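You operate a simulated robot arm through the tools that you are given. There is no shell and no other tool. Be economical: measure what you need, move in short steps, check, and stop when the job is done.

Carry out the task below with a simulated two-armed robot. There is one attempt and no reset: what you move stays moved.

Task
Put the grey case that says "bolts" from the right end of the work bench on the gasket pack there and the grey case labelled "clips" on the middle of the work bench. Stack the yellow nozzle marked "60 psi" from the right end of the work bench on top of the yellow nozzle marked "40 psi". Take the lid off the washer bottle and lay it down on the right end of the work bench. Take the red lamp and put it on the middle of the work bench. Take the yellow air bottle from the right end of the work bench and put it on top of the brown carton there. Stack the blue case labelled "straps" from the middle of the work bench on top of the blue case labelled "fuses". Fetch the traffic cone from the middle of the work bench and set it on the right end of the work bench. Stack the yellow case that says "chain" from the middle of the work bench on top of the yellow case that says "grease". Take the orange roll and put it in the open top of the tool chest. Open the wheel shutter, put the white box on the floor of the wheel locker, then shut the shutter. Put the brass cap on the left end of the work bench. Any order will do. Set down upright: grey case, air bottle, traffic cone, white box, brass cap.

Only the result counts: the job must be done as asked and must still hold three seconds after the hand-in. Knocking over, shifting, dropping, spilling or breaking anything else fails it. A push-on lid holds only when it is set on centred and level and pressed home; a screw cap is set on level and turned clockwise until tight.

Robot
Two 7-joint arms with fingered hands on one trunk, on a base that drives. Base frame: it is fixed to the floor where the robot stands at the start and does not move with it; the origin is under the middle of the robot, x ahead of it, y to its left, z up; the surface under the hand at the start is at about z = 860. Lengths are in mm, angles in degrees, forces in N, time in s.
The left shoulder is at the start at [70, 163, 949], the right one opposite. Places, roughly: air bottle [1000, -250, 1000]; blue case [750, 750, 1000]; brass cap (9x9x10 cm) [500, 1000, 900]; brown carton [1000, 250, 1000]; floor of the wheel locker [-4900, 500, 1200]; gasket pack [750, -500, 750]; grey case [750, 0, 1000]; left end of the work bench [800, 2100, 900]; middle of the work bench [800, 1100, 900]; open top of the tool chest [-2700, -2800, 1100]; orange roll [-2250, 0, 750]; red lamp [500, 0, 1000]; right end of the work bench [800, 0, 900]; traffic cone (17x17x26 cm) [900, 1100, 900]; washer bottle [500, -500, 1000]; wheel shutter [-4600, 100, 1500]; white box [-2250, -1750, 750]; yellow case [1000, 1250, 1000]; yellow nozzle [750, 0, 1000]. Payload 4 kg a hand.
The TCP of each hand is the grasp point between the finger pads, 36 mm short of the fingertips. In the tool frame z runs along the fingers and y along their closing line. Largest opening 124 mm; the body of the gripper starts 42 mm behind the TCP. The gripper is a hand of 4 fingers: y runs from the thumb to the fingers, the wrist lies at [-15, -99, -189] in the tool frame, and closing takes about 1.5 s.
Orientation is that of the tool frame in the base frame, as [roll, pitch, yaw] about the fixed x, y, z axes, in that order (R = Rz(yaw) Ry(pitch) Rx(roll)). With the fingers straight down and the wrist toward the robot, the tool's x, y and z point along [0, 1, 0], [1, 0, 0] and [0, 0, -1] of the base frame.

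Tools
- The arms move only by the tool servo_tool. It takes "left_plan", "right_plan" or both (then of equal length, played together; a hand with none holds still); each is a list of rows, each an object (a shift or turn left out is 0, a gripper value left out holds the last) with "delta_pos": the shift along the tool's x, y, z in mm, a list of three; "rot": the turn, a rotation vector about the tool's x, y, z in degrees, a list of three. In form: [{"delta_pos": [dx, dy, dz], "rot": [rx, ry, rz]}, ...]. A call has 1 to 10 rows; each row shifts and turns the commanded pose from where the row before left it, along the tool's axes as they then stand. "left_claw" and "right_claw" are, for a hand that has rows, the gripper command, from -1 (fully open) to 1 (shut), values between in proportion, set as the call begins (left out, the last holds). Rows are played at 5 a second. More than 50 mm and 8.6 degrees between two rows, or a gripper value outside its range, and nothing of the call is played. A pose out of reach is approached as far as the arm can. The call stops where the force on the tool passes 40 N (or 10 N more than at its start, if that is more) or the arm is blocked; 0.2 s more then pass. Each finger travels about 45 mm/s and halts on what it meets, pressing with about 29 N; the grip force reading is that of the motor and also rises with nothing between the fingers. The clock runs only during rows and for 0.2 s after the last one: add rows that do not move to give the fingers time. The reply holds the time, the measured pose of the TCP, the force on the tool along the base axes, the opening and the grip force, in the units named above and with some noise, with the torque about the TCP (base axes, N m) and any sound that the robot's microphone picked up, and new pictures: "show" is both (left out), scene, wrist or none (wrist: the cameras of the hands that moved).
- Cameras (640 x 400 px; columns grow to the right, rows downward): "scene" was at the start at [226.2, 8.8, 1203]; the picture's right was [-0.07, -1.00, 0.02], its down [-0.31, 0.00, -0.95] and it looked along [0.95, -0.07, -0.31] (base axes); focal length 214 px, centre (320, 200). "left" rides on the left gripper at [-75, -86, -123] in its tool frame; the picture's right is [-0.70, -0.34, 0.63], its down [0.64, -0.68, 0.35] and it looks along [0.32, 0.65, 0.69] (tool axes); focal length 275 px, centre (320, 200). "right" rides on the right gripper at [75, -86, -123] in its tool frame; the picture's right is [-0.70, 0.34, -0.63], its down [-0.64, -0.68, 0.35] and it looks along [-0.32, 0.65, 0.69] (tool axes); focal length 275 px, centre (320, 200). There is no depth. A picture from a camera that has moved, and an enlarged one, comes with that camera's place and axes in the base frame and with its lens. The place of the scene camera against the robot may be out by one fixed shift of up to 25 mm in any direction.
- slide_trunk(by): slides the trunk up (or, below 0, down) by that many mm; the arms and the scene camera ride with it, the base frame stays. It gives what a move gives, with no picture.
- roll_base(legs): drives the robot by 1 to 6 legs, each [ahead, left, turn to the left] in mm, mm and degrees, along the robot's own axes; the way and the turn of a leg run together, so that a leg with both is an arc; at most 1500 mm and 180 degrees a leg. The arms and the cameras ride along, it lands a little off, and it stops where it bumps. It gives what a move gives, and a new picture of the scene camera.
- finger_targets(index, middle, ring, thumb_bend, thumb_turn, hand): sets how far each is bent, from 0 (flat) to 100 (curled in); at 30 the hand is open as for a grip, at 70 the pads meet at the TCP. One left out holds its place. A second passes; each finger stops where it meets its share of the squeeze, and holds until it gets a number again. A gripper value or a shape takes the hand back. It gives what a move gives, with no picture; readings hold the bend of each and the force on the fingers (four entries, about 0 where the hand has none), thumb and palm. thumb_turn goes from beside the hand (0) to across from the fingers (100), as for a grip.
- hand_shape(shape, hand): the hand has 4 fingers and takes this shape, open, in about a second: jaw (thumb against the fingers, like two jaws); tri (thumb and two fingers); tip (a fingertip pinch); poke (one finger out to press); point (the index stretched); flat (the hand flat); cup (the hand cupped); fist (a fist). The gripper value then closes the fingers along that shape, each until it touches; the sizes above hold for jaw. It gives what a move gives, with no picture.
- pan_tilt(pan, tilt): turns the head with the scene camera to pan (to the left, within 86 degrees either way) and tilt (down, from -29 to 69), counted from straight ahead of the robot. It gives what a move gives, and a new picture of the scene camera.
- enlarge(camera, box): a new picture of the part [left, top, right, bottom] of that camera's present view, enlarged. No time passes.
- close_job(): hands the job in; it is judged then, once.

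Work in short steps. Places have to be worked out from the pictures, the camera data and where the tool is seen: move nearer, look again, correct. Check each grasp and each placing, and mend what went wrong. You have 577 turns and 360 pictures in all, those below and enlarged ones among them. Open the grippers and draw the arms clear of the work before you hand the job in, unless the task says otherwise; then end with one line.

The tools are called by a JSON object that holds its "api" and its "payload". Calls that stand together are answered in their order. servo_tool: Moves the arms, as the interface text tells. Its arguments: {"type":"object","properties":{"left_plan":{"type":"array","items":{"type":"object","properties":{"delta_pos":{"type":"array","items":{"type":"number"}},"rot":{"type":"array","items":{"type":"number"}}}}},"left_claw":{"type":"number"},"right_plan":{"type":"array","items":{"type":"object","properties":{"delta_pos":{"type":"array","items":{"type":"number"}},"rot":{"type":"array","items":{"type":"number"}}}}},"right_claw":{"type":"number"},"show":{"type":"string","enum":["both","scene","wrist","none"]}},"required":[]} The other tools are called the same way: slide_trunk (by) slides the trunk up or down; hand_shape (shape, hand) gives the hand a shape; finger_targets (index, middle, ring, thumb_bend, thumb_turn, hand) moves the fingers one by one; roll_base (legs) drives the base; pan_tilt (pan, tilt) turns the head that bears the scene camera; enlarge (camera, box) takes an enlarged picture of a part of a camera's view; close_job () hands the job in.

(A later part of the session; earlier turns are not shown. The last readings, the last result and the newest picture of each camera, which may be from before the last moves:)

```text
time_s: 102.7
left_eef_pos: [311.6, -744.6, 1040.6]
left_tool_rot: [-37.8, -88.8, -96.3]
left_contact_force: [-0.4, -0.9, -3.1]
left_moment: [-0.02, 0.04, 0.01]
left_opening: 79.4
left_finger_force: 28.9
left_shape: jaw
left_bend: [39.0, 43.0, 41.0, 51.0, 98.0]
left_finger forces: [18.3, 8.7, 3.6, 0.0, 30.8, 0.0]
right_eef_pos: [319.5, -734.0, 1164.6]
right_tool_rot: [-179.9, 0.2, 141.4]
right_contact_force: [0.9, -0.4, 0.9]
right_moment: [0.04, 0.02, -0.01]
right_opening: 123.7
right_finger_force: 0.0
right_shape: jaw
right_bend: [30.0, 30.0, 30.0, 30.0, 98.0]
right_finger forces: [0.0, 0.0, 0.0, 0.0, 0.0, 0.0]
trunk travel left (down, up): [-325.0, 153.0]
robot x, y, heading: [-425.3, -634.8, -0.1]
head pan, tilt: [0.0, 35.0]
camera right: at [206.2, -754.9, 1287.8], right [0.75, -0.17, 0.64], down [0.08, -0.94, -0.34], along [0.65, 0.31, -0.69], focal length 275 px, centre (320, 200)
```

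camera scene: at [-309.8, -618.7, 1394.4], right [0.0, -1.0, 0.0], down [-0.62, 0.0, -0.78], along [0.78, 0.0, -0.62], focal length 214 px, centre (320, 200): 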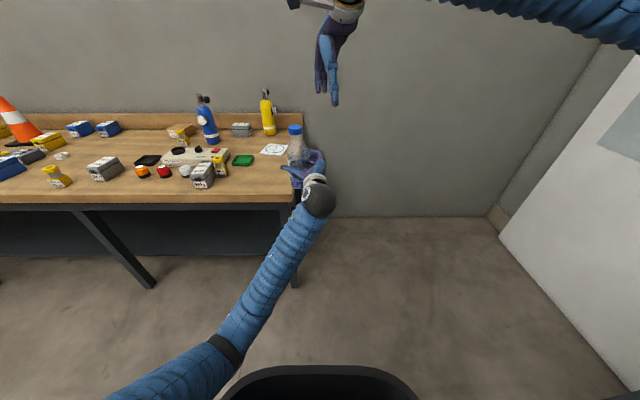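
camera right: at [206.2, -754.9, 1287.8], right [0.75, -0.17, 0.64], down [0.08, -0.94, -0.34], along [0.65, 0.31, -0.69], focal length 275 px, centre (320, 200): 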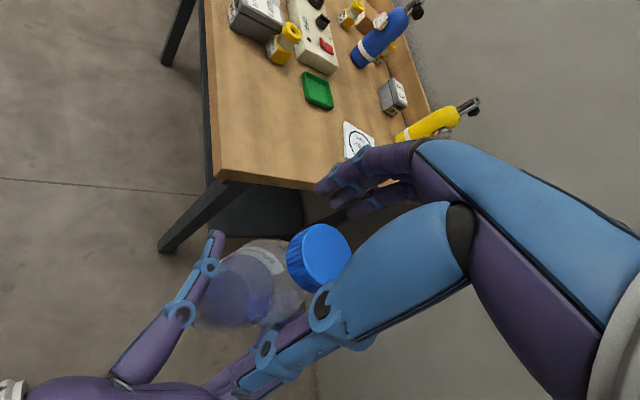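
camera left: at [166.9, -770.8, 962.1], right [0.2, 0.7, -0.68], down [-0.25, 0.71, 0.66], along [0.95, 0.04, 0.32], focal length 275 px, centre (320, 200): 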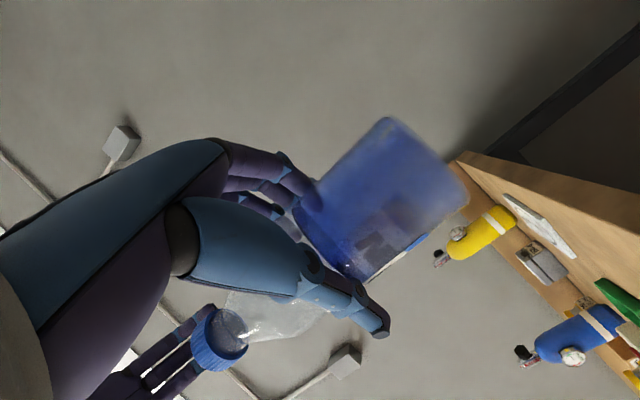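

Centred again now; the first grip was too low (on the neck). Rotate back clockwise with open hand and sit 14 mm higher.

{"api": "servo_tool", "payload": {"right_plan": [{"delta_pos": [0, 0, -10], "rot": [0, 0, 8]}, {"rot": [0, 0, 8]}, {"rot": [0, 0, 8]}, {"rot": [0, 0, 8]}, {"rot": [0, 0, 8]}, {"rot": [0, 0, 8]}, {"rot": [0, 0, 8]}, {"rot": [0, 0, 8]}], "show": "wrist"}}

```text
time_s: 104.5
left_eef_pos: [311.3, -744.5, 1041.5]
left_tool_rot: [-28.7, -88.9, -105.3]
left_contact_force: [0.4, 0.4, -3.8]
left_moment: [-0.01, 0.03, -0.01]
left_opening: 79.6
left_finger_force: 29.0
left_shape: jaw
left_bend: [39.0, 43.0, 41.0, 51.0, 98.0]
left_finger forces: [18.2, 8.7, 3.7, 0.0, 30.8, 0.1]
right_eef_pos: [320.5, -733.5, 1175.1]
right_tool_rot: [179.8, 0.1, 77.5]
right_contact_force: [-0.4, 0.4, 0.8]
right_moment: [0.02, -0.05, 0.01]
right_opening: 123.5
right_finger_force: 0.0
right_shape: jaw
right_bend: [30.0, 30.0, 30.0, 30.0, 98.0]
right_finger forces: [0.0, 0.1, 0.0, 0.1, 0.0, 0.1]
trunk travel left (down, up): [-325.0, 153.0]
robot x, y, heading: [-423.2, -633.8, -0.1]
head pan, tilt: [0.0, 35.0]
camera right: at [251.6, -641.8, 1297.3], right [0.18, -0.75, 0.64], down [-0.8, -0.48, -0.35], along [0.57, -0.45, -0.69], focal length 275 px, centre (320, 200)
```

right: 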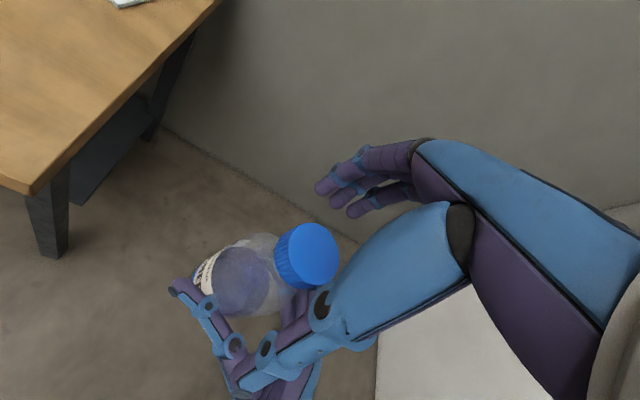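

Centred. Close here.

{"api": "servo_tool", "payload": {"right_plan": [{}, {}, {}, {}, {}, {}, {}, {}, {}, {}], "right_claw": 1, "show": "wrist"}}

{"api": "enlarge", "payload": {"camera": "right", "box": [220, 180, 400, 340]}}

```text
time_s: 106.7
left_eef_pos: [309.4, -743.3, 1041.0]
left_tool_rot: [-29.2, -88.9, -104.9]
left_contact_force: [0.3, -0.5, -9.5]
left_moment: [0.08, 0.44, -0.04]
left_opening: 79.1
left_finger_force: 28.5
left_shape: jaw
left_bend: [39.0, 43.0, 41.0, 51.0, 98.0]
left_finger forces: [17.7, 9.5, 4.5, 0.1, 30.9, 0.0]
right_eef_pos: [318.6, -732.9, 1175.4]
right_tool_rot: [180.0, 0.0, 77.5]
right_contact_force: [-1.4, 0.2, 6.4]
right_moment: [-0.01, -0.26, 0.02]
right_opening: 42.0
right_finger_force: 29.0
right_shape: jaw
right_bend: [50.0, 53.0, 59.0, 59.0, 100.0]
right_finger forces: [17.0, 11.8, 0.1, 0.0, 30.0, 0.1]
trunk travel left (down, up): [-325.0, 153.0]
robot x, y, heading: [-423.7, -634.4, -0.2]
head pan, tilt: [0.0, 35.0]
camera right: at [250.5, -641.6, 1297.9], right [0.18, -0.75, 0.64], down [-0.8, -0.48, -0.35], along [0.57, -0.45, -0.69], focal length 275 px, centre (320, 200)
```

right: 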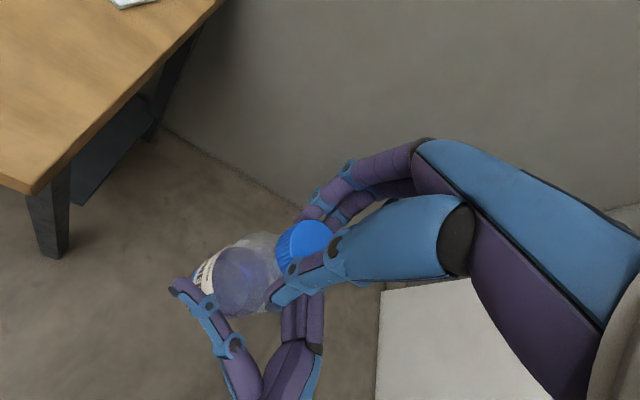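

```text
2.50 times, centred on (310, 260) of right
camera zoom: at [250.5, -641.6, 1297.9], right [0.18, -0.75, 0.64], down [-0.8, -0.48, -0.35], along [0.57, -0.45, -0.69], focal length 688 px, centre (345, 50)
```

zoom: 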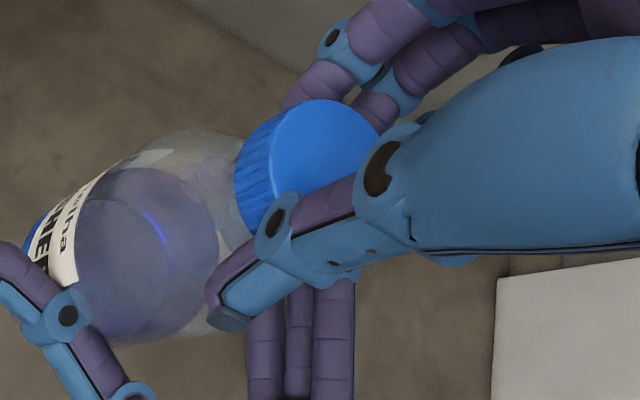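

Now gripping exactly the cap (42 mm). Turn counter-clockwise, fewer degrees per row.

{"api": "servo_tool", "payload": {"right_plan": [{"rot": [0, 0, -7]}, {"rot": [0, 0, -7]}, {"rot": [0, 0, -7]}, {"rot": [0, 0, -7]}, {"rot": [0, 0, -7]}, {"rot": [0, 0, -7]}, {"rot": [0, 0, -7]}, {"rot": [0, 0, -7]}], "show": "wrist"}}

```text
time_s: 108.5
left_eef_pos: [310.3, -744.5, 1039.9]
left_tool_rot: [-27.6, -88.8, -106.5]
left_contact_force: [1.6, 2.8, -9.4]
left_moment: [-0.18, 0.22, 0.05]
left_opening: 79.7
left_finger_force: 29.1
left_shape: jaw
left_bend: [39.0, 43.0, 41.0, 51.0, 97.0]
left_finger forces: [17.9, 8.5, 4.2, 0.0, 30.5, 0.1]
right_eef_pos: [318.7, -731.6, 1175.3]
right_tool_rot: [-179.9, 0.2, 133.6]
right_contact_force: [-1.2, -2.2, 6.1]
right_moment: [-0.19, 0.1, -0.08]
right_opening: 40.2
right_finger_force: 29.1
right_shape: jaw
right_bend: [50.0, 53.0, 59.0, 60.0, 100.0]
right_finger forces: [16.0, 11.7, 0.0, 0.0, 38.3, 0.1]
trunk travel left (down, up): [-325.0, 153.0]
robot x, y, heading: [-421.5, -635.2, -0.3]
head pan, tilt: [0.0, 35.0]
camera right: at [204.7, -738.0, 1297.8], right [0.72, -0.27, 0.64], down [-0.05, -0.94, -0.34], along [0.69, 0.22, -0.69], focal length 275 px, centre (320, 200)
```

right: 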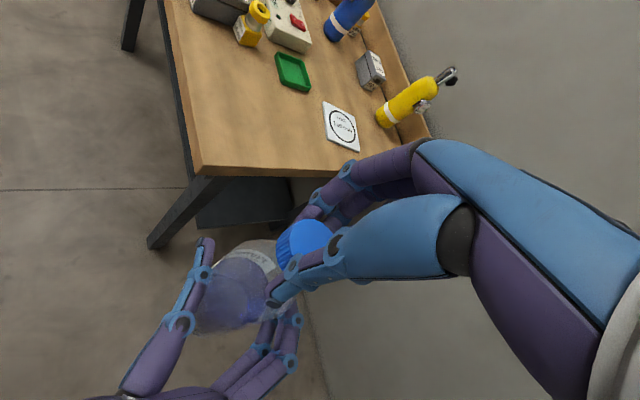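

The cap turned with low torque. Next stroke: open partly, return, regrip, turn.

{"api": "servo_tool", "payload": {"right_plan": [{}, {}, {}, {"rot": [0, 0, 8]}, {"rot": [0, 0, 8]}, {"rot": [0, 0, 8]}, {"rot": [0, 0, 8]}, {"rot": [0, 0, 8]}, {"rot": [0, 0, 8]}, {"rot": [0, 0, 8]}], "right_claw": -0.4, "show": "none"}}

{"api": "servo_tool", "payload": {"right_plan": [{}, {}, {}, {}, {}, {}, {}], "right_claw": 1, "show": "none"}}

{"api": "servo_tool", "payload": {"right_plan": [{"rot": [0, 0, -7.5]}, {"rot": [0, 0, -7.5]}, {"rot": [0, 0, -7.5]}, {"rot": [0, 0, -7.5]}, {"rot": [0, 0, -7.5]}, {"rot": [0, 0, -7.5]}, {"rot": [0, 0, -7.5]}, {"rot": [0, 0, -7.5]}], "show": "wrist"}}

```text
time_s: 110.7
left_eef_pos: [311.5, -744.3, 1041.3]
left_tool_rot: [-31.0, -88.9, -103.2]
left_contact_force: [-0.1, 0.8, -3.0]
left_moment: [-0.01, 0.06, 0.04]
left_opening: 79.8
left_finger_force: 29.3
left_shape: jaw
left_bend: [39.0, 43.0, 41.0, 51.0, 97.0]
left_finger forces: [18.0, 8.8, 4.2, 0.0, 31.3, 0.0]
right_eef_pos: [319.0, -732.9, 1175.4]
right_tool_rot: [179.9, 0.2, 77.5]
right_contact_force: [0.5, -0.4, 0.4]
right_moment: [-0.03, 0.01, 0.01]
right_opening: 86.6
right_finger_force: 0.1
right_shape: jaw
right_bend: [35.0, 38.0, 37.0, 50.0, 99.0]
right_finger forces: [0.0, 0.0, 0.0, 0.1, 0.1, 0.0]
trunk travel left (down, up): [-325.0, 153.0]
robot x, y, heading: [-423.4, -631.2, 0.0]
head pan, tilt: [0.0, 35.0]
```

```text
time_s: 112.3
left_eef_pos: [311.1, -744.2, 1040.9]
left_tool_rot: [-31.1, -88.9, -103.0]
left_contact_force: [0.3, -1.6, -9.0]
left_moment: [0.04, 0.42, -0.04]
left_opening: 79.7
left_finger_force: 29.3
left_shape: jaw
left_bend: [39.0, 43.0, 41.0, 51.0, 98.0]
left_finger forces: [17.6, 9.7, 4.5, 0.1, 31.5, 0.0]
right_eef_pos: [318.3, -732.6, 1175.3]
right_tool_rot: [179.9, 0.1, 77.6]
right_contact_force: [-0.9, 0.2, 5.1]
right_moment: [-0.02, -0.22, -0.01]
right_opening: 43.5
right_finger_force: 28.7
right_shape: jaw
right_bend: [48.0, 53.0, 58.0, 59.0, 100.0]
right_finger forces: [15.6, 12.2, 0.1, 0.1, 29.1, 0.1]
trunk travel left (down, up): [-325.0, 153.0]
robot x, y, heading: [-421.1, -634.9, -0.5]
head pan, tilt: [0.0, 35.0]
```

```text
time_s: 114.1
left_eef_pos: [311.7, -746.1, 1040.2]
left_tool_rot: [-32.0, -88.7, -102.0]
left_contact_force: [-0.6, 2.2, -3.2]
left_moment: [-0.2, 0.02, 0.06]
left_opening: 79.8
left_finger_force: 29.2
left_shape: jaw
left_bend: [39.0, 43.0, 42.0, 51.0, 97.0]
left_finger forces: [17.6, 8.2, 4.2, 0.0, 31.6, 0.1]
right_eef_pos: [319.0, -732.9, 1173.1]
right_tool_rot: [-180.0, 0.1, 137.6]
right_contact_force: [0.4, -2.7, -0.7]
right_moment: [-0.06, -0.03, -0.07]
right_opening: 41.6
right_finger_force: 29.2
right_shape: jaw
right_bend: [48.0, 53.0, 58.0, 60.0, 100.0]
right_finger forces: [15.1, 11.9, 0.1, 0.1, 31.6, 0.0]
trunk travel left (down, up): [-325.0, 153.0]
robot x, y, heading: [-421.5, -632.1, -0.3]
head pan, tilt: [0.0, 35.0]
camera right: at [205.6, -747.1, 1296.7], right [0.74, -0.22, 0.63], down [0.02, -0.94, -0.34], along [0.67, 0.27, -0.69], focal length 275 px, centre (320, 200)
```

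right: 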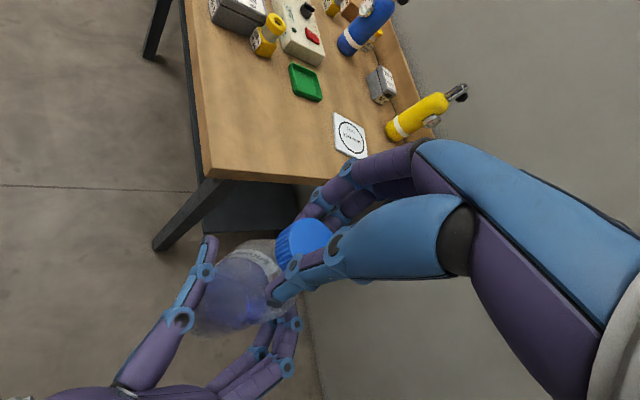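

The axial force vanished — perhaps loose. Pull up gently to test.

{"api": "servo_tool", "payload": {"right_plan": [{"delta_pos": [0, 0, -3]}, {"delta_pos": [0, 0, -3]}], "show": "wrist"}}

```text
time_s: 114.7
left_eef_pos: [309.7, -744.1, 1041.4]
left_tool_rot: [-30.5, -88.9, -103.6]
left_contact_force: [-0.1, 1.8, -1.8]
left_moment: [-0.13, 0.05, 0.04]
left_opening: 80.0
left_finger_force: 29.2
left_shape: jaw
left_bend: [39.0, 43.0, 42.0, 51.0, 97.0]
left_finger forces: [17.8, 8.3, 4.4, 0.0, 31.3, 0.1]
right_eef_pos: [319.1, -731.6, 1181.8]
right_tool_rot: [179.9, 0.2, 137.7]
right_contact_force: [0.5, -1.7, -0.2]
right_moment: [-0.02, -0.02, 0.03]
right_opening: 41.1
right_finger_force: 29.1
right_shape: jaw
right_bend: [48.0, 53.0, 58.0, 60.0, 100.0]
right_finger forces: [15.4, 11.7, 0.0, 0.0, 31.4, 0.0]
trunk travel left (down, up): [-325.0, 153.0]
robot x, y, heading: [-420.8, -633.7, -0.6]
head pan, tilt: [0.0, 35.0]
camera right: at [204.7, -745.5, 1304.3], right [0.74, -0.22, 0.64], down [0.02, -0.94, -0.34], along [0.67, 0.27, -0.69], focal length 275 px, centre (320, 200)
```

right: 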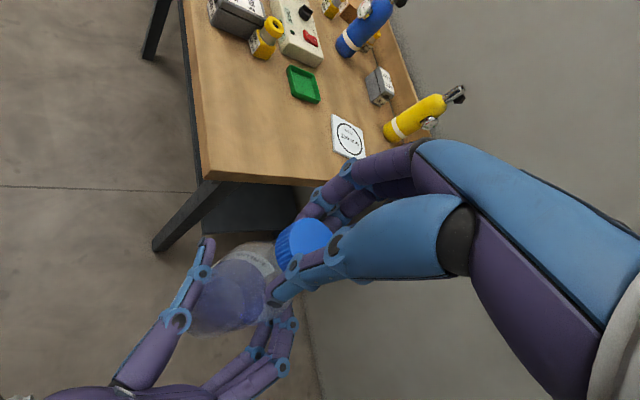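

Rose freely with no force: the lid is loose. Lift it clear.

{"api": "servo_tool", "payload": {"right_plan": [{"delta_pos": [0, 0, -20]}, {"delta_pos": [0, 0, -40]}, {"delta_pos": [0, 0, -30]}], "show": "both"}}

```text
time_s: 115.5
left_eef_pos: [311.2, -744.0, 1041.8]
left_tool_rot: [-29.5, -88.9, -104.6]
left_contact_force: [0.3, -0.7, -3.7]
left_moment: [0.01, 0.04, 0.0]
left_opening: 79.7
left_finger_force: 28.7
left_shape: jaw
left_bend: [39.0, 43.0, 41.0, 51.0, 97.0]
left_finger forces: [18.2, 8.7, 4.2, 0.0, 31.2, 0.1]
right_eef_pos: [319.4, -732.0, 1271.8]
right_tool_rot: [-179.9, 0.1, 137.6]
right_contact_force: [-0.4, -0.2, -0.6]
right_moment: [-0.02, 0.01, -0.01]
right_opening: 40.5
right_finger_force: 29.0
right_shape: jaw
right_bend: [48.0, 53.0, 58.0, 60.0, 100.0]
right_finger forces: [15.9, 12.2, 0.0, 0.0, 31.4, 0.1]
trunk travel left (down, up): [-325.0, 153.0]
robot x, y, heading: [-418.7, -635.9, 0.0]
head pan, tilt: [0.0, 35.0]
camera scene: at [-311.2, -618.4, 1394.6], right [0.0, -1.0, 0.0], down [-0.62, 0.0, -0.78], along [0.78, 0.0, -0.62], focal length 214 px, centre (320, 200)
camera right: at [205.7, -745.8, 1394.1], right [0.74, -0.22, 0.63], down [0.02, -0.94, -0.34], along [0.67, 0.27, -0.69], focal length 275 px, centre (320, 200)
```

scene: 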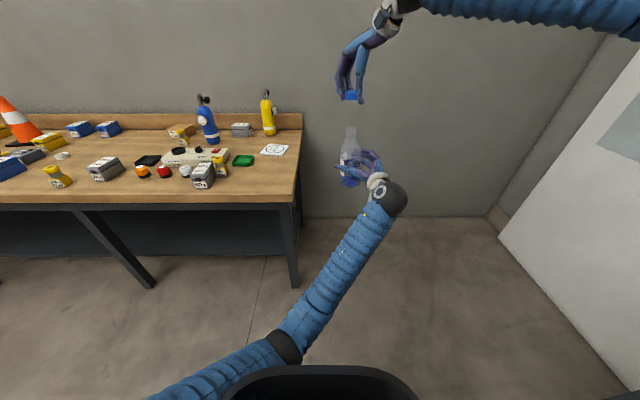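
right: 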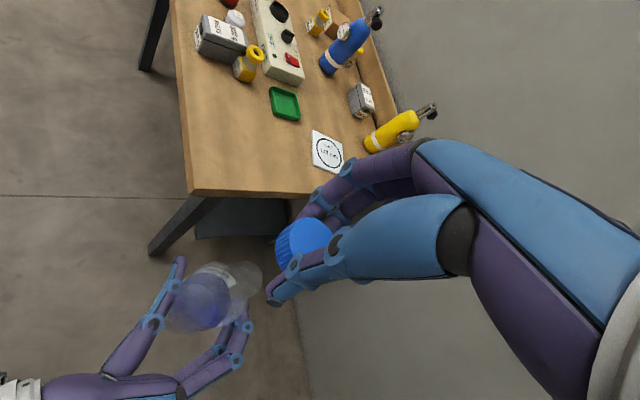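

Lid is off, bottle upright. Return the left hand to its earlier station and drive back to the bench to stand the bottle at its old spot.

{"api": "servo_tool", "payload": {"left_plan": [{"delta_pos": [0, -37, 23]}, {"delta_pos": [0, -37, 23]}, {"delta_pos": [0, -37, 23]}, {"delta_pos": [0, -37, 23]}, {"delta_pos": [0, -37, 23]}, {"delta_pos": [0, -37, 23]}, {"delta_pos": [0, -37, 23]}], "show": "none"}}

{"api": "roll_base", "payload": {"legs": [[200, 0, 0]]}}

```text
time_s: 117.1
left_eef_pos: [231.5, -456.9, 1044.8]
left_tool_rot: [140.1, -89.9, 85.0]
left_contact_force: [-0.9, 0.6, -3.6]
left_moment: [-0.01, 0.04, -0.02]
left_opening: 79.9
left_finger_force: 29.1
left_shape: jaw
left_bend: [39.0, 43.0, 41.0, 51.0, 97.0]
left_finger forces: [18.0, 8.9, 4.4, 0.0, 31.3, 0.0]
right_eef_pos: [319.3, -731.1, 1272.7]
right_tool_rot: [-179.8, 0.2, 137.6]
right_contact_force: [0.9, -0.3, 0.1]
right_moment: [-0.02, 0.04, 0.01]
right_opening: 40.8
right_finger_force: 29.0
right_shape: jaw
right_bend: [48.0, 53.0, 58.0, 60.0, 100.0]
right_finger forces: [15.8, 12.2, 0.1, 0.0, 31.4, 0.0]
trunk travel left (down, up): [-325.0, 153.0]
robot x, y, heading: [-419.8, -630.7, -0.4]
head pan, tilt: [0.0, 35.0]
```

```text
time_s: 118.7
left_eef_pos: [436.1, -461.5, 1043.5]
left_tool_rot: [-106.0, -89.8, -28.9]
left_contact_force: [0.4, -1.0, -2.5]
left_moment: [0.0, 0.06, -0.01]
left_opening: 79.8
left_finger_force: 28.6
left_shape: jaw
left_bend: [39.0, 43.0, 41.0, 51.0, 97.0]
left_finger forces: [17.8, 8.8, 4.3, 0.0, 31.2, 0.1]
right_eef_pos: [522.8, -737.3, 1270.3]
right_tool_rot: [-179.9, 0.1, 137.4]
right_contact_force: [0.8, 0.0, -0.3]
right_moment: [0.0, 0.02, 0.01]
right_opening: 40.8
right_finger_force: 28.7
right_shape: jaw
right_bend: [48.0, 53.0, 58.0, 60.0, 100.0]
right_finger forces: [15.9, 12.1, 0.1, 0.1, 31.5, 0.1]
trunk travel left (down, up): [-325.0, 153.0]
robot x, y, heading: [-217.0, -633.4, -0.4]
head pan, tilt: [0.0, 35.0]
camera scene: at [-107.1, -619.8, 1394.5], right [-0.01, -1.0, 0.0], down [-0.62, 0.01, -0.78], along [0.78, -0.01, -0.62], focal length 214 px, centre (320, 200)
```

scene: 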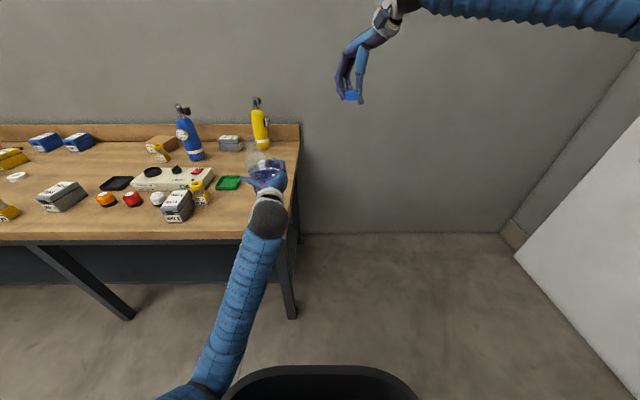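

Final approach: drive 104 mm ahead, 14 left.

{"api": "roll_base", "payload": {"legs": [[104, 14, 0]]}}

{"api": "servo_tool", "payload": {"left_plan": [{"delta_pos": [-40, 0, 0]}, {"delta_pos": [-35, 0, 0]}, {"delta_pos": [-12, 0, 0]}, {"delta_pos": [-4, 0, 0]}], "show": "wrist"}}

```text
time_s: 119.9
left_eef_pos: [539.8, -446.2, 1043.8]
left_tool_rot: [-120.9, -89.9, -14.0]
left_contact_force: [0.4, 0.5, -4.0]
left_moment: [0.0, 0.05, 0.01]
left_opening: 79.8
left_finger_force: 29.0
left_shape: jaw
left_bend: [39.0, 43.0, 41.0, 51.0, 97.0]
left_finger forces: [18.0, 8.9, 4.4, 0.0, 31.2, 0.0]
right_eef_pos: [626.0, -721.8, 1271.5]
right_tool_rot: [-179.8, 0.2, 137.5]
right_contact_force: [0.0, 0.4, -0.8]
right_moment: [0.01, 0.03, 0.04]
right_opening: 40.6
right_finger_force: 28.8
right_shape: jaw
right_bend: [48.0, 53.0, 58.0, 60.0, 100.0]
right_finger forces: [15.8, 12.2, 0.0, 0.0, 31.5, 0.1]
trunk travel left (down, up): [-325.0, 153.0]
robot x, y, heading: [-116.4, -620.5, -0.5]
head pan, tilt: [0.0, 35.0]
camera scene: at [-3.9, -606.3, 1394.6], right [-0.01, -1.0, 0.0], down [-0.62, 0.0, -0.78], along [0.78, -0.01, -0.62], focal length 214 px, centre (320, 200)
```

scene: 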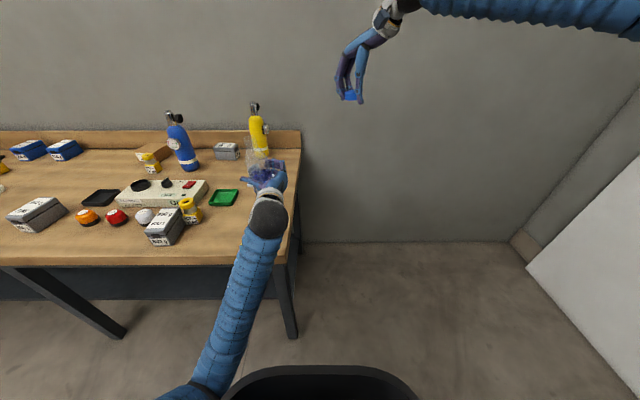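

```text
time_s: 120.9
left_eef_pos: [540.8, -447.0, 953.1]
left_tool_rot: [167.5, -89.9, 57.6]
left_contact_force: [0.0, -1.0, -3.3]
left_moment: [-0.02, 0.03, 0.01]
left_opening: 79.6
left_finger_force: 29.2
left_shape: jaw
left_bend: [39.0, 43.0, 41.0, 51.0, 97.0]
left_finger forces: [17.9, 8.9, 4.2, 0.0, 31.1, 0.1]
right_eef_pos: [624.2, -722.1, 1271.8]
right_tool_rot: [-179.9, 0.1, 137.5]
right_contact_force: [-0.9, -0.3, 0.3]
right_moment: [0.03, -0.02, 0.01]
right_opening: 41.1
right_finger_force: 29.0
right_shape: jaw
right_bend: [48.0, 53.0, 58.0, 60.0, 100.0]
right_finger forces: [15.9, 12.1, 0.0, 0.1, 31.5, 0.0]
trunk travel left (down, up): [-325.0, 153.0]
robot x, y, heading: [-113.5, -621.3, -0.4]
head pan, tilt: [0.0, 35.0]
camera left: at [394.3, -474.1, 879.5], right [0.21, 0.69, -0.7], down [-0.24, 0.73, 0.64], along [0.95, 0.03, 0.31], focal length 275 px, centre (320, 200)
```

left: 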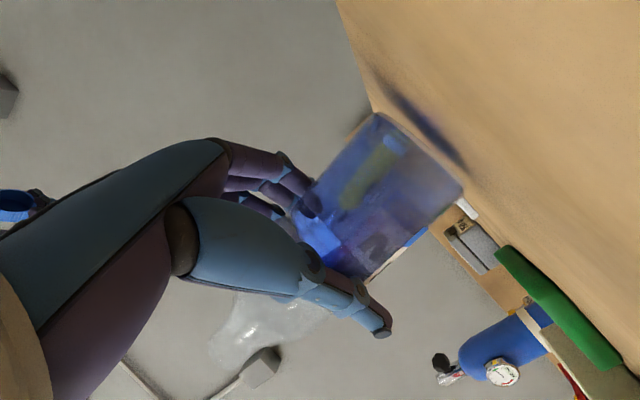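

The bottle slid ~6 mm up in the grip, so the heel of the hand would touch first. I yaw the hand 30° about the bottle so the wrist hangs past the bench's end instead.

{"api": "servo_tool", "payload": {"left_plan": [{"rot": [7.5, 0, 0]}, {"rot": [7.5, 0, 0]}, {"rot": [7.5, 0, 0]}, {"rot": [7.5, 0, 0]}], "show": "both"}}

```text
time_s: 121.6
left_eef_pos: [536.8, -431.9, 956.1]
left_tool_rot: [-17.0, -87.7, -100.6]
left_contact_force: [-2.9, -1.3, -0.4]
left_moment: [-0.17, 0.18, -0.15]
left_opening: 79.8
left_finger_force: 29.0
left_shape: jaw
left_bend: [39.0, 43.0, 41.0, 51.0, 97.0]
left_finger forces: [18.0, 8.7, 4.3, 0.0, 31.3, 0.0]
right_eef_pos: [623.1, -721.0, 1271.0]
right_tool_rot: [-179.8, 0.1, 137.4]
right_contact_force: [0.3, 0.9, 0.6]
right_moment: [-0.02, -0.01, 0.0]
right_opening: 40.7
right_finger_force: 29.6
right_shape: jaw
right_bend: [48.0, 53.0, 58.0, 60.0, 100.0]
right_finger forces: [15.8, 12.2, 0.0, 0.0, 31.4, 0.0]
trunk travel left (down, up): [-325.0, 153.0]
robot x, y, heading: [-116.1, -619.5, -0.5]
head pan, tilt: [0.0, 35.0]
stopped in row 3 (left hand): the force on the tool passed its limit at 88 N (the readings are from after the stop); the commanded pose is now the measured one
camera scene: at [-6.2, -606.4, 1395.0], right [-0.01, -1.0, 0.0], down [-0.62, 0.0, -0.78], along [0.78, -0.01, -0.62], focal length 214 px, centre (320, 200)
camera left: at [405.2, -499.0, 877.3], right [0.0, 0.74, -0.67], down [-0.45, 0.6, 0.66], along [0.89, 0.3, 0.33], focal length 275 px, centre (320, 200)
```

scene: 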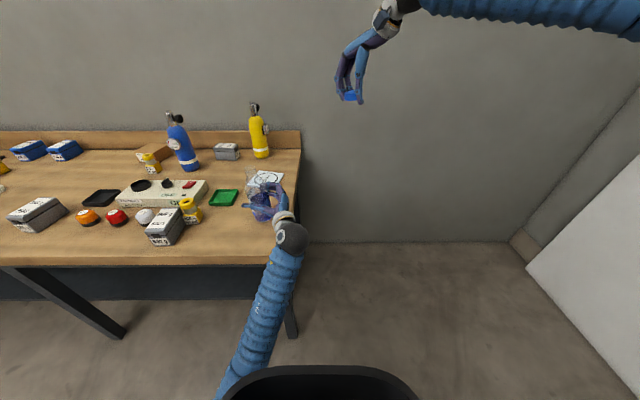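
left: 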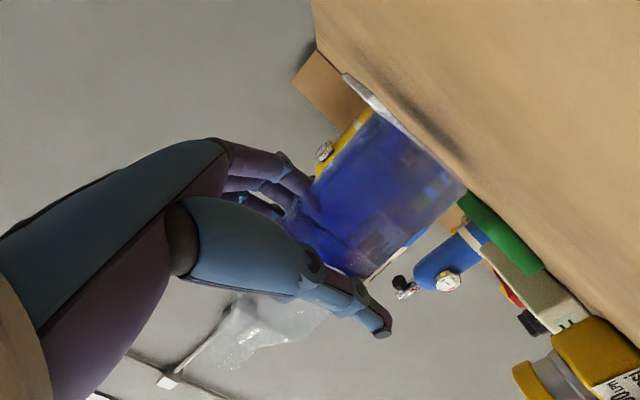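

The camera box under the hand hit the bench edge. Raise 30 mm, re-level and finish the yaw, then lower off the bench end.

{"api": "servo_tool", "payload": {"left_plan": [{"delta_pos": [30, 0, 0]}, {"rot": [7.5, 0, 0]}, {"rot": [7.5, 0, 0]}], "show": "wrist"}}

```text
time_s: 122.5
left_eef_pos: [537.7, -387.4, 978.0]
left_tool_rot: [-10.8, -79.9, -89.8]
left_contact_force: [0.8, 0.2, -2.7]
left_moment: [-0.02, 0.06, 0.01]
left_opening: 79.8
left_finger_force: 29.4
left_shape: jaw
left_bend: [39.0, 43.0, 41.0, 51.0, 97.0]
left_finger forces: [17.6, 8.9, 4.2, 0.0, 30.9, 0.0]
right_eef_pos: [625.2, -722.4, 1271.9]
right_tool_rot: [-179.9, 0.1, 137.5]
right_contact_force: [-0.9, 0.7, 0.5]
right_moment: [0.0, 0.02, -0.01]
right_opening: 40.9
right_finger_force: 29.5
right_shape: jaw
right_bend: [48.0, 53.0, 58.0, 60.0, 100.0]
right_finger forces: [15.9, 12.2, 0.0, 0.0, 31.4, 0.0]
trunk travel left (down, up): [-325.0, 153.0]
robot x, y, heading: [-115.5, -617.8, -0.3]
head pan, tilt: [0.0, 35.0]
stopped in row 3 (left hand): the arm was blocked; the commanded pose is now the measured one
camera left: at [431.7, -477.9, 886.3], right [-0.21, 0.8, -0.57], down [-0.6, 0.35, 0.72], along [0.77, 0.5, 0.41], focal length 275 px, centre (320, 200)
```

left: 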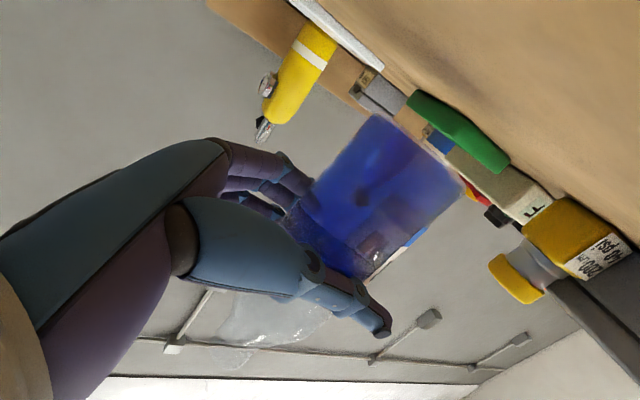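

Blocked and tilted; I back out upward first.

{"api": "servo_tool", "payload": {"left_plan": [{"delta_pos": [40, 0, 0]}, {"delta_pos": [40, 0, 0]}], "show": "both"}}

```text
time_s: 123.3
left_eef_pos: [536.8, -369.5, 1050.4]
left_tool_rot: [-12.6, -74.0, -86.4]
left_contact_force: [0.2, -1.2, -2.6]
left_moment: [-0.04, 0.04, -0.01]
left_opening: 79.8
left_finger_force: 28.8
left_shape: jaw
left_bend: [39.0, 43.0, 41.0, 51.0, 97.0]
left_finger forces: [17.7, 8.7, 4.3, 0.0, 30.8, 0.1]
right_eef_pos: [623.6, -721.1, 1272.5]
right_tool_rot: [-179.9, 0.2, 137.5]
right_contact_force: [0.3, -0.4, 1.1]
right_moment: [0.01, -0.01, -0.01]
right_opening: 40.5
right_finger_force: 28.5
right_shape: jaw
right_bend: [48.0, 53.0, 58.0, 60.0, 100.0]
right_finger forces: [15.9, 12.2, 0.0, 0.0, 31.4, 0.0]
trunk travel left (down, up): [-325.0, 153.0]
robot x, y, heading: [-115.8, -620.4, -0.5]
head pan, tilt: [0.0, 35.0]
stopped in row 2 (left hand): the arm was blocked; the commanded pose is now the measured one
camera scene: at [-5.7, -606.4, 1395.7], right [-0.01, -1.0, 0.0], down [-0.62, 0.0, -0.79], along [0.79, -0.01, -0.62], focal length 214 px, centre (320, 200)
camera left: at [432.8, -453.3, 950.0], right [-0.25, 0.84, -0.48], down [-0.61, 0.25, 0.75], along [0.76, 0.48, 0.45], focal length 275 px, centre (320, 200)
```

scene: 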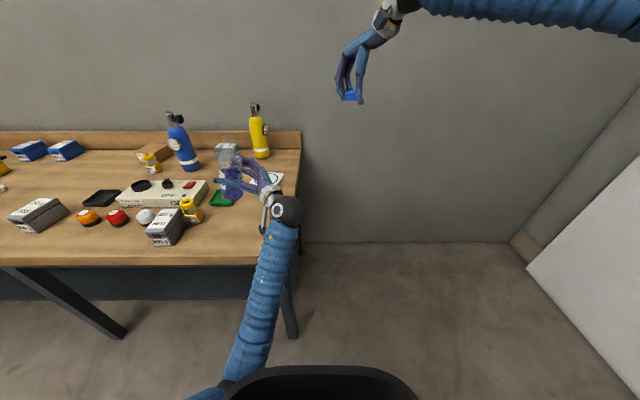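
left: 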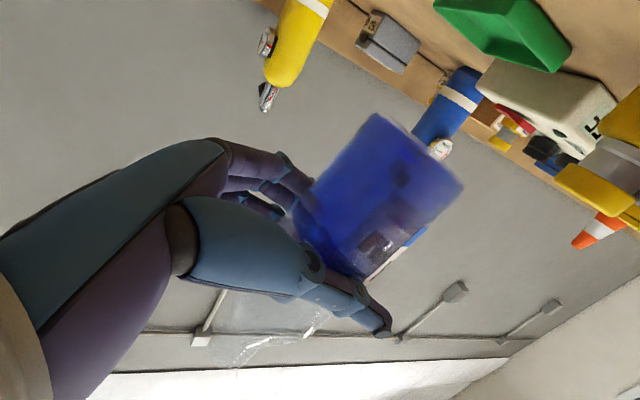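

It is at a joint limit in the air (no contact). I undo the yaw and re-level the bottle.

{"api": "servo_tool", "payload": {"left_plan": [{"rot": [-7.9, 0.5, -2.2]}, {"rot": [-7.9, 0.5, -2.2]}, {"rot": [-7.9, 0.5, -2.2]}, {"rot": [-7.9, 0.5, -2.2]}, {"rot": [0, -7.8, -1.7]}, {"rot": [0, -7.8, -1.7]}], "show": "wrist"}}

```text
time_s: 124.7
left_eef_pos: [537.7, -370.3, 1048.7]
left_tool_rot: [-138.9, -89.7, 7.1]
left_contact_force: [-0.4, 0.0, -3.1]
left_moment: [-0.01, 0.03, -0.01]
left_opening: 79.7
left_finger_force: 28.7
left_shape: jaw
left_bend: [39.0, 43.0, 41.0, 51.0, 97.0]
left_finger forces: [17.6, 8.5, 4.1, 0.0, 30.4, 0.0]
right_eef_pos: [624.8, -720.3, 1271.2]
right_tool_rot: [-179.8, 0.1, 137.5]
right_contact_force: [0.4, -0.5, 0.6]
right_moment: [0.01, -0.05, 0.02]
right_opening: 40.8
right_finger_force: 29.3
right_shape: jaw
right_bend: [49.0, 53.0, 58.0, 60.0, 100.0]
right_finger forces: [15.9, 12.3, 0.0, 0.0, 31.4, 0.1]
trunk travel left (down, up): [-325.0, 153.0]
robot x, y, heading: [-115.6, -621.8, -0.2]
head pan, tilt: [0.0, 35.0]
camera left: at [392.8, -404.8, 974.0], right [0.17, 0.7, -0.7], down [-0.28, 0.71, 0.64], along [0.95, 0.08, 0.31], focal length 275 px, centre (320, 200)
```

left: 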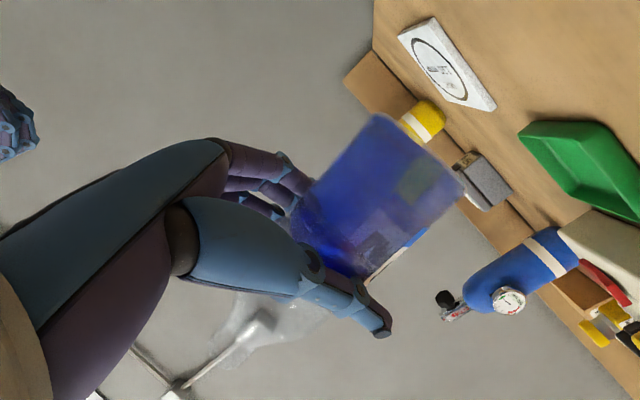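

Level again. Move back over the spot and lower to just above touch height.

{"api": "servo_tool", "payload": {"left_plan": [{"delta_pos": [0, 27, -27]}, {"delta_pos": [0, 27, -27]}, {"delta_pos": [-45, 0, 0]}, {"delta_pos": [-45, 0, 0]}, {"delta_pos": [-10, 0, 0]}], "show": "none"}}

{"api": "servo_tool", "payload": {"left_plan": [{"delta_pos": [-2, 0, 0]}, {}], "show": "wrist"}}

```text
time_s: 125.9
left_eef_pos: [541.9, -445.5, 949.4]
left_tool_rot: [-174.6, -89.9, 42.7]
left_contact_force: [0.9, -0.5, -0.8]
left_moment: [-0.01, -0.05, -0.03]
left_opening: 79.6
left_finger_force: 28.9
left_shape: jaw
left_bend: [39.0, 43.0, 41.0, 51.0, 98.0]
left_finger forces: [17.8, 8.9, 4.4, 0.0, 30.2, 0.0]
right_eef_pos: [625.0, -721.2, 1270.5]
right_tool_rot: [-179.9, 0.1, 137.5]
right_contact_force: [0.8, 0.6, 0.3]
right_moment: [0.04, -0.02, -0.02]
right_opening: 40.7
right_finger_force: 28.9
right_shape: jaw
right_bend: [49.0, 53.0, 58.0, 60.0, 100.0]
right_finger forces: [15.9, 12.2, 0.0, 0.1, 31.4, 0.0]
trunk travel left (down, up): [-325.0, 153.0]
robot x, y, heading: [-117.9, -624.2, -0.4]
head pan, tilt: [0.0, 35.0]
```

```text
time_s: 126.5
left_eef_pos: [540.3, -446.8, 947.5]
left_tool_rot: [-93.0, -89.9, -38.8]
left_contact_force: [1.7, 0.7, 19.1]
left_moment: [-0.57, 2.84, -0.15]
left_opening: 79.7
left_finger_force: 28.8
left_shape: jaw
left_bend: [39.0, 43.0, 41.0, 51.0, 98.0]
left_finger forces: [17.7, 9.0, 4.3, 0.1, 30.4, 0.0]
right_eef_pos: [623.3, -720.5, 1271.4]
right_tool_rot: [-179.9, 0.3, 137.6]
right_contact_force: [-0.2, -1.2, 0.2]
right_moment: [-0.01, -0.01, 0.03]
right_opening: 40.8
right_finger_force: 29.2
right_shape: jaw
right_bend: [49.0, 53.0, 58.0, 60.0, 100.0]
right_finger forces: [15.9, 12.3, 0.1, 0.0, 31.4, 0.1]
trunk travel left (down, up): [-325.0, 153.0]
robot x, y, heading: [-115.1, -621.7, -0.3]
head pan, tilt: [0.0, 35.0]
camera left: at [396.3, -482.0, 873.6], right [0.17, 0.7, -0.7], down [-0.28, 0.71, 0.64], along [0.95, 0.08, 0.32], focal length 275 px, centre (320, 200)
```

left: 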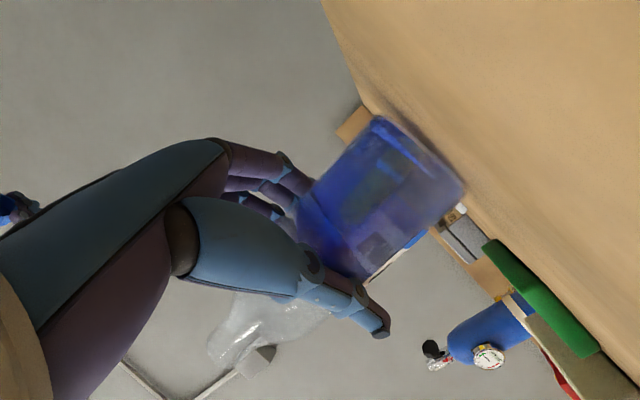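

The camera box rests on the bench; the bottle base is a few mm above it. Relieve 2 mm, then release so it just settles.

{"api": "servo_tool", "payload": {"left_plan": [{"delta_pos": [1, 0, 0]}, {}], "show": "none"}}

{"api": "servo_tool", "payload": {"left_plan": [{}, {}, {}, {}, {}, {}, {}, {}], "left_claw": -1, "show": "both"}}

```text
time_s: 127.1
left_eef_pos: [540.0, -446.6, 947.5]
left_tool_rot: [154.4, -89.9, 73.8]
left_contact_force: [0.2, 0.6, 13.3]
left_moment: [-0.29, 1.79, -0.22]
left_opening: 79.4
left_finger_force: 29.1
left_shape: jaw
left_bend: [39.0, 43.0, 41.0, 51.0, 98.0]
left_finger forces: [17.8, 9.4, 4.2, 0.0, 30.5, 0.0]
right_eef_pos: [623.7, -722.1, 1271.0]
right_tool_rot: [-179.9, 0.1, 137.6]
right_contact_force: [-0.4, 0.2, 0.2]
right_moment: [-0.02, 0.0, -0.01]
right_opening: 40.6
right_finger_force: 29.1
right_shape: jaw
right_bend: [49.0, 53.0, 58.0, 60.0, 100.0]
right_finger forces: [16.0, 12.3, 0.0, 0.1, 31.3, 0.0]
trunk travel left (down, up): [-325.0, 153.0]
robot x, y, heading: [-115.5, -621.2, -0.5]
head pan, tilt: [0.0, 35.0]
```

```text
time_s: 128.9
left_eef_pos: [541.3, -446.5, 948.3]
left_tool_rot: [-170.5, -89.9, 38.7]
left_contact_force: [-3.4, -0.3, 7.6]
left_moment: [-0.3, 1.61, -0.08]
left_opening: 123.9
left_finger_force: 0.1
left_shape: jaw
left_bend: [30.0, 30.0, 30.0, 30.0, 98.0]
left_finger forces: [0.1, 0.1, 0.0, 0.0, 0.0, 0.0]
right_eef_pos: [624.2, -721.6, 1270.6]
right_tool_rot: [-180.0, 0.1, 137.6]
right_contact_force: [-0.1, 0.1, -0.2]
right_moment: [0.01, 0.01, -0.01]
right_opening: 40.7
right_finger_force: 28.9
right_shape: jaw
right_bend: [49.0, 53.0, 58.0, 60.0, 100.0]
right_finger forces: [15.9, 12.3, 0.0, 0.0, 31.4, 0.1]
trunk travel left (down, up): [-325.0, 153.0]
robot x, y, heading: [-114.9, -623.3, -0.4]
head pan, tilt: [0.0, 35.0]
camera scene: at [-6.4, -606.6, 1394.8], right [-0.01, -1.0, 0.0], down [-0.62, 0.0, -0.79], along [0.79, -0.01, -0.62], focal length 214 px, centre (320, 200)
camera left: at [396.1, -482.0, 873.4], right [0.17, 0.7, -0.7], down [-0.28, 0.71, 0.64], along [0.95, 0.08, 0.31], focal length 275 px, centre (320, 200)
```

scene: 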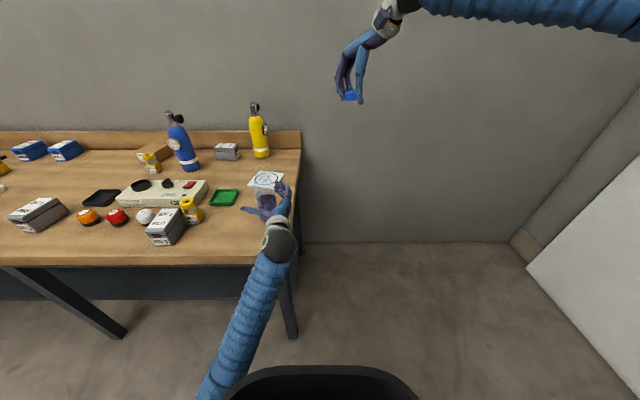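
left: 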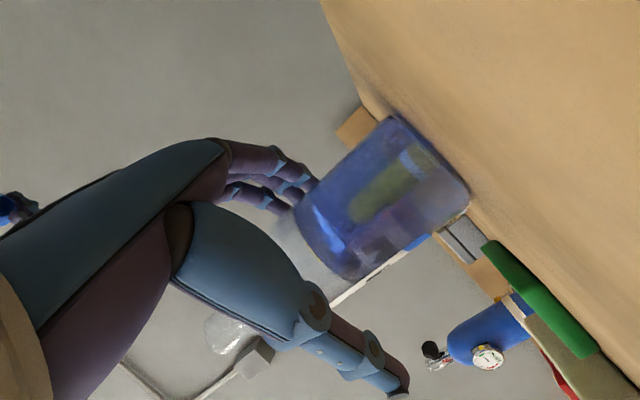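

The bottle stands on its own. Withdraw the left hand straight back.

{"api": "servo_tool", "payload": {"left_plan": [{"delta_pos": [5, 0, 0]}, {"delta_pos": [0, 0, -40]}, {"delta_pos": [0, 0, -45]}, {"delta_pos": [0, 0, -45]}, {"delta_pos": [0, 0, -40]}], "show": "both"}}

```text
time_s: 130.2
left_eef_pos: [468.5, -524.6, 1010.8]
left_tool_rot: [2.5, -76.3, -132.5]
left_contact_force: [0.7, -0.9, 0.1]
left_moment: [0.0, 0.02, 0.03]
left_opening: 123.8
left_finger_force: 0.0
left_shape: jaw
left_bend: [30.0, 30.0, 30.0, 30.0, 98.0]
left_finger forces: [0.0, 0.1, 0.1, 0.1, 0.0, 0.0]
right_eef_pos: [625.7, -720.8, 1271.0]
right_tool_rot: [-179.8, 0.1, 137.5]
right_contact_force: [0.9, 0.3, 0.1]
right_moment: [-0.02, -0.03, 0.01]
right_opening: 40.7
right_finger_force: 28.4
right_shape: jaw
right_bend: [49.0, 53.0, 58.0, 60.0, 100.0]
right_finger forces: [15.8, 12.2, 0.0, 0.1, 31.4, 0.0]
trunk travel left (down, up): [-325.0, 153.0]
robot x, y, heading: [-111.8, -619.4, -0.2]
head pan, tilt: [0.0, 35.0]
stopped in row 5 (left hand): the arm was blocked; the commanded pose is now the measured one
camera scene: at [-5.4, -606.0, 1394.6], right [-0.01, -1.0, 0.0], down [-0.62, 0.0, -0.78], along [0.78, -0.01, -0.62], focal length 214 px, centre (320, 200)
camera left: at [339.3, -547.5, 909.6], right [0.25, 0.81, -0.53], down [-0.41, 0.58, 0.7], along [0.88, 0.04, 0.48], focal length 275 px, centre (320, 200)
```

scene: 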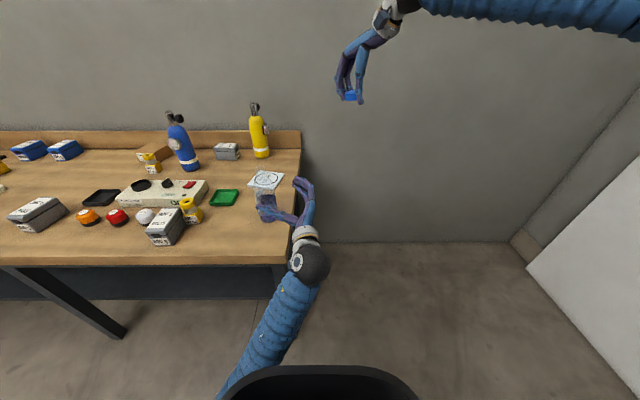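
left: 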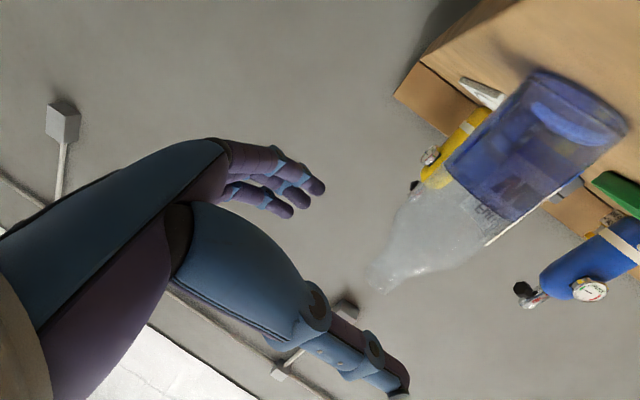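

The bottle stands upright. I drive straight back to clear it.

{"api": "roll_base", "payload": {"legs": [[-250, 0, 0]]}}

{"api": "enlarge", "payload": {"camera": "scene", "box": [120, 80, 440, 280]}}

```text
time_s: 132.0
left_eef_pos: [219.9, -526.3, 1012.4]
left_tool_rot: [2.6, -76.3, -133.0]
left_contact_force: [-0.8, -0.7, 1.1]
left_moment: [0.01, 0.03, -0.03]
left_opening: 123.6
left_finger_force: 0.0
left_shape: jaw
left_bend: [30.0, 30.0, 30.0, 30.0, 98.0]
left_finger forces: [0.0, 0.0, 0.0, 0.0, 0.0, 0.0]
right_eef_pos: [374.4, -721.8, 1272.3]
right_tool_rot: [-179.8, 0.2, 137.2]
right_contact_force: [-0.7, -0.2, 1.5]
right_moment: [0.01, -0.02, -0.03]
right_opening: 40.5
right_finger_force: 28.9
right_shape: jaw
right_bend: [49.0, 53.0, 58.0, 60.0, 100.0]
right_finger forces: [15.9, 12.3, 0.1, 0.2, 31.4, 0.0]
trunk travel left (down, up): [-325.0, 153.0]
robot x, y, heading: [-359.3, -616.6, -0.7]
head pan, tilt: [0.0, 35.0]
camera scene: at [-254.7, -604.7, 1394.9], right [-0.01, -1.0, 0.0], down [-0.62, 0.01, -0.79], along [0.79, -0.01, -0.62], focal length 214 px, centre (320, 200)
```

scene: 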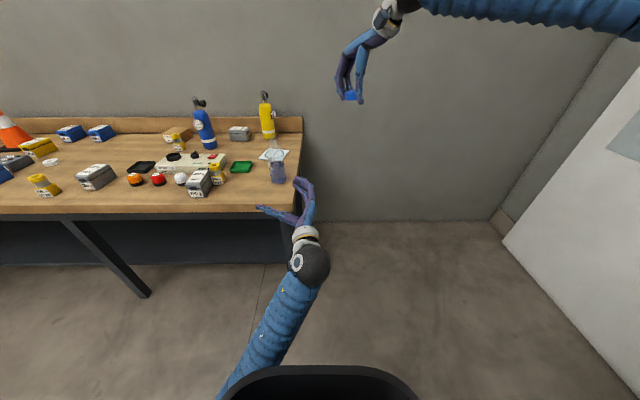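

```text
2.00 times, centred on (280, 180) of scene
camera zoom: at [-254.7, -604.7, 1394.9], right [-0.01, -1.0, 0.0], down [-0.62, 0.01, -0.79], along [0.79, -0.01, -0.62], focal length 429 px, centre (400, 240)
```

zoom: 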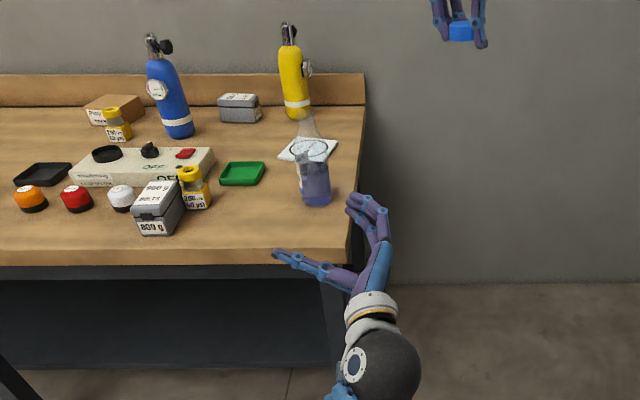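

All other items look untouched. Now tidy the left hand to point down again.

{"api": "servo_tool", "payload": {"left_plan": [{"rot": [0, -8.4, 0]}, {"rot": [0, -8.4, 0]}, {"rot": [0, -8.4, 0]}, {"rot": [0, -8.4, 0]}, {"rot": [0, -8.4, 0]}, {"rot": [0, -8.4, 0]}, {"rot": [0, -8.4, 0]}, {"rot": [0, -8.4, 0]}, {"rot": [0, -8.4, 0]}, {"rot": [0, -8.4, 0]}], "show": "none"}}

{"api": "servo_tool", "payload": {"left_plan": [{"rot": [0, -8.4, 0]}, {"rot": [0, -8.4, 0]}, {"rot": [2.6, -3, 0]}, {"delta_pos": [0, 0, -45]}, {"delta_pos": [0, 0, -45]}, {"delta_pos": [0, -45, 0]}, {"delta_pos": [0, -45, 0]}, {"delta_pos": [0, -45, 0]}, {"delta_pos": [0, -45, 0]}], "show": "none"}}

```text
time_s: 132.7
left_eef_pos: [223.4, -482.9, 986.6]
left_tool_rot: [-90.5, -83.8, -38.2]
left_contact_force: [0.0, 0.7, 0.6]
left_moment: [0.02, 0.0, 0.02]
left_opening: 123.7
left_finger_force: 0.2
left_shape: jaw
left_bend: [30.0, 30.0, 30.0, 30.0, 97.0]
left_finger forces: [0.1, 0.0, 0.1, 0.0, 0.0, 0.0]
right_eef_pos: [376.9, -724.9, 1272.7]
right_tool_rot: [-180.0, 0.2, 137.3]
right_contact_force: [0.1, 0.6, -0.5]
right_moment: [-0.01, 0.03, -0.01]
right_opening: 41.0
right_finger_force: 28.7
right_shape: jaw
right_bend: [49.0, 53.0, 58.0, 60.0, 100.0]
right_finger forces: [15.9, 12.3, 0.1, 0.1, 31.4, 0.1]
trunk travel left (down, up): [-325.0, 153.0]
robot x, y, heading: [-365.5, -618.0, -0.7]
head pan, tilt: [0.0, 35.0]
stopped in row 3 (left hand): the arm was blocked; the commanded pose is now the measured one
```

```text
time_s: 133.6
left_eef_pos: [225.2, -440.1, 974.5]
left_tool_rot: [-136.2, -73.3, 14.0]
left_contact_force: [-0.1, 0.8, 0.5]
left_moment: [0.04, 0.0, -0.02]
left_opening: 124.0
left_finger_force: 0.1
left_shape: jaw
left_bend: [30.0, 30.0, 30.0, 30.0, 98.0]
left_finger forces: [0.0, 0.1, 0.0, 0.0, 0.0, 0.0]
right_eef_pos: [376.3, -723.0, 1271.7]
right_tool_rot: [-180.0, 0.0, 137.2]
right_contact_force: [0.6, 0.8, 0.3]
right_moment: [-0.01, -0.04, -0.02]
right_opening: 40.5
right_finger_force: 29.7
right_shape: jaw
right_bend: [49.0, 53.0, 58.0, 60.0, 100.0]
right_finger forces: [15.9, 12.3, 0.1, 0.0, 31.4, 0.1]
trunk travel left (down, up): [-325.0, 153.0]
robot x, y, heading: [-360.8, -619.2, -0.6]
head pan, tilt: [0.0, 35.0]
stopped in row 4 (left hand): the arm was blocked; the commanded pose is now the measured one
```

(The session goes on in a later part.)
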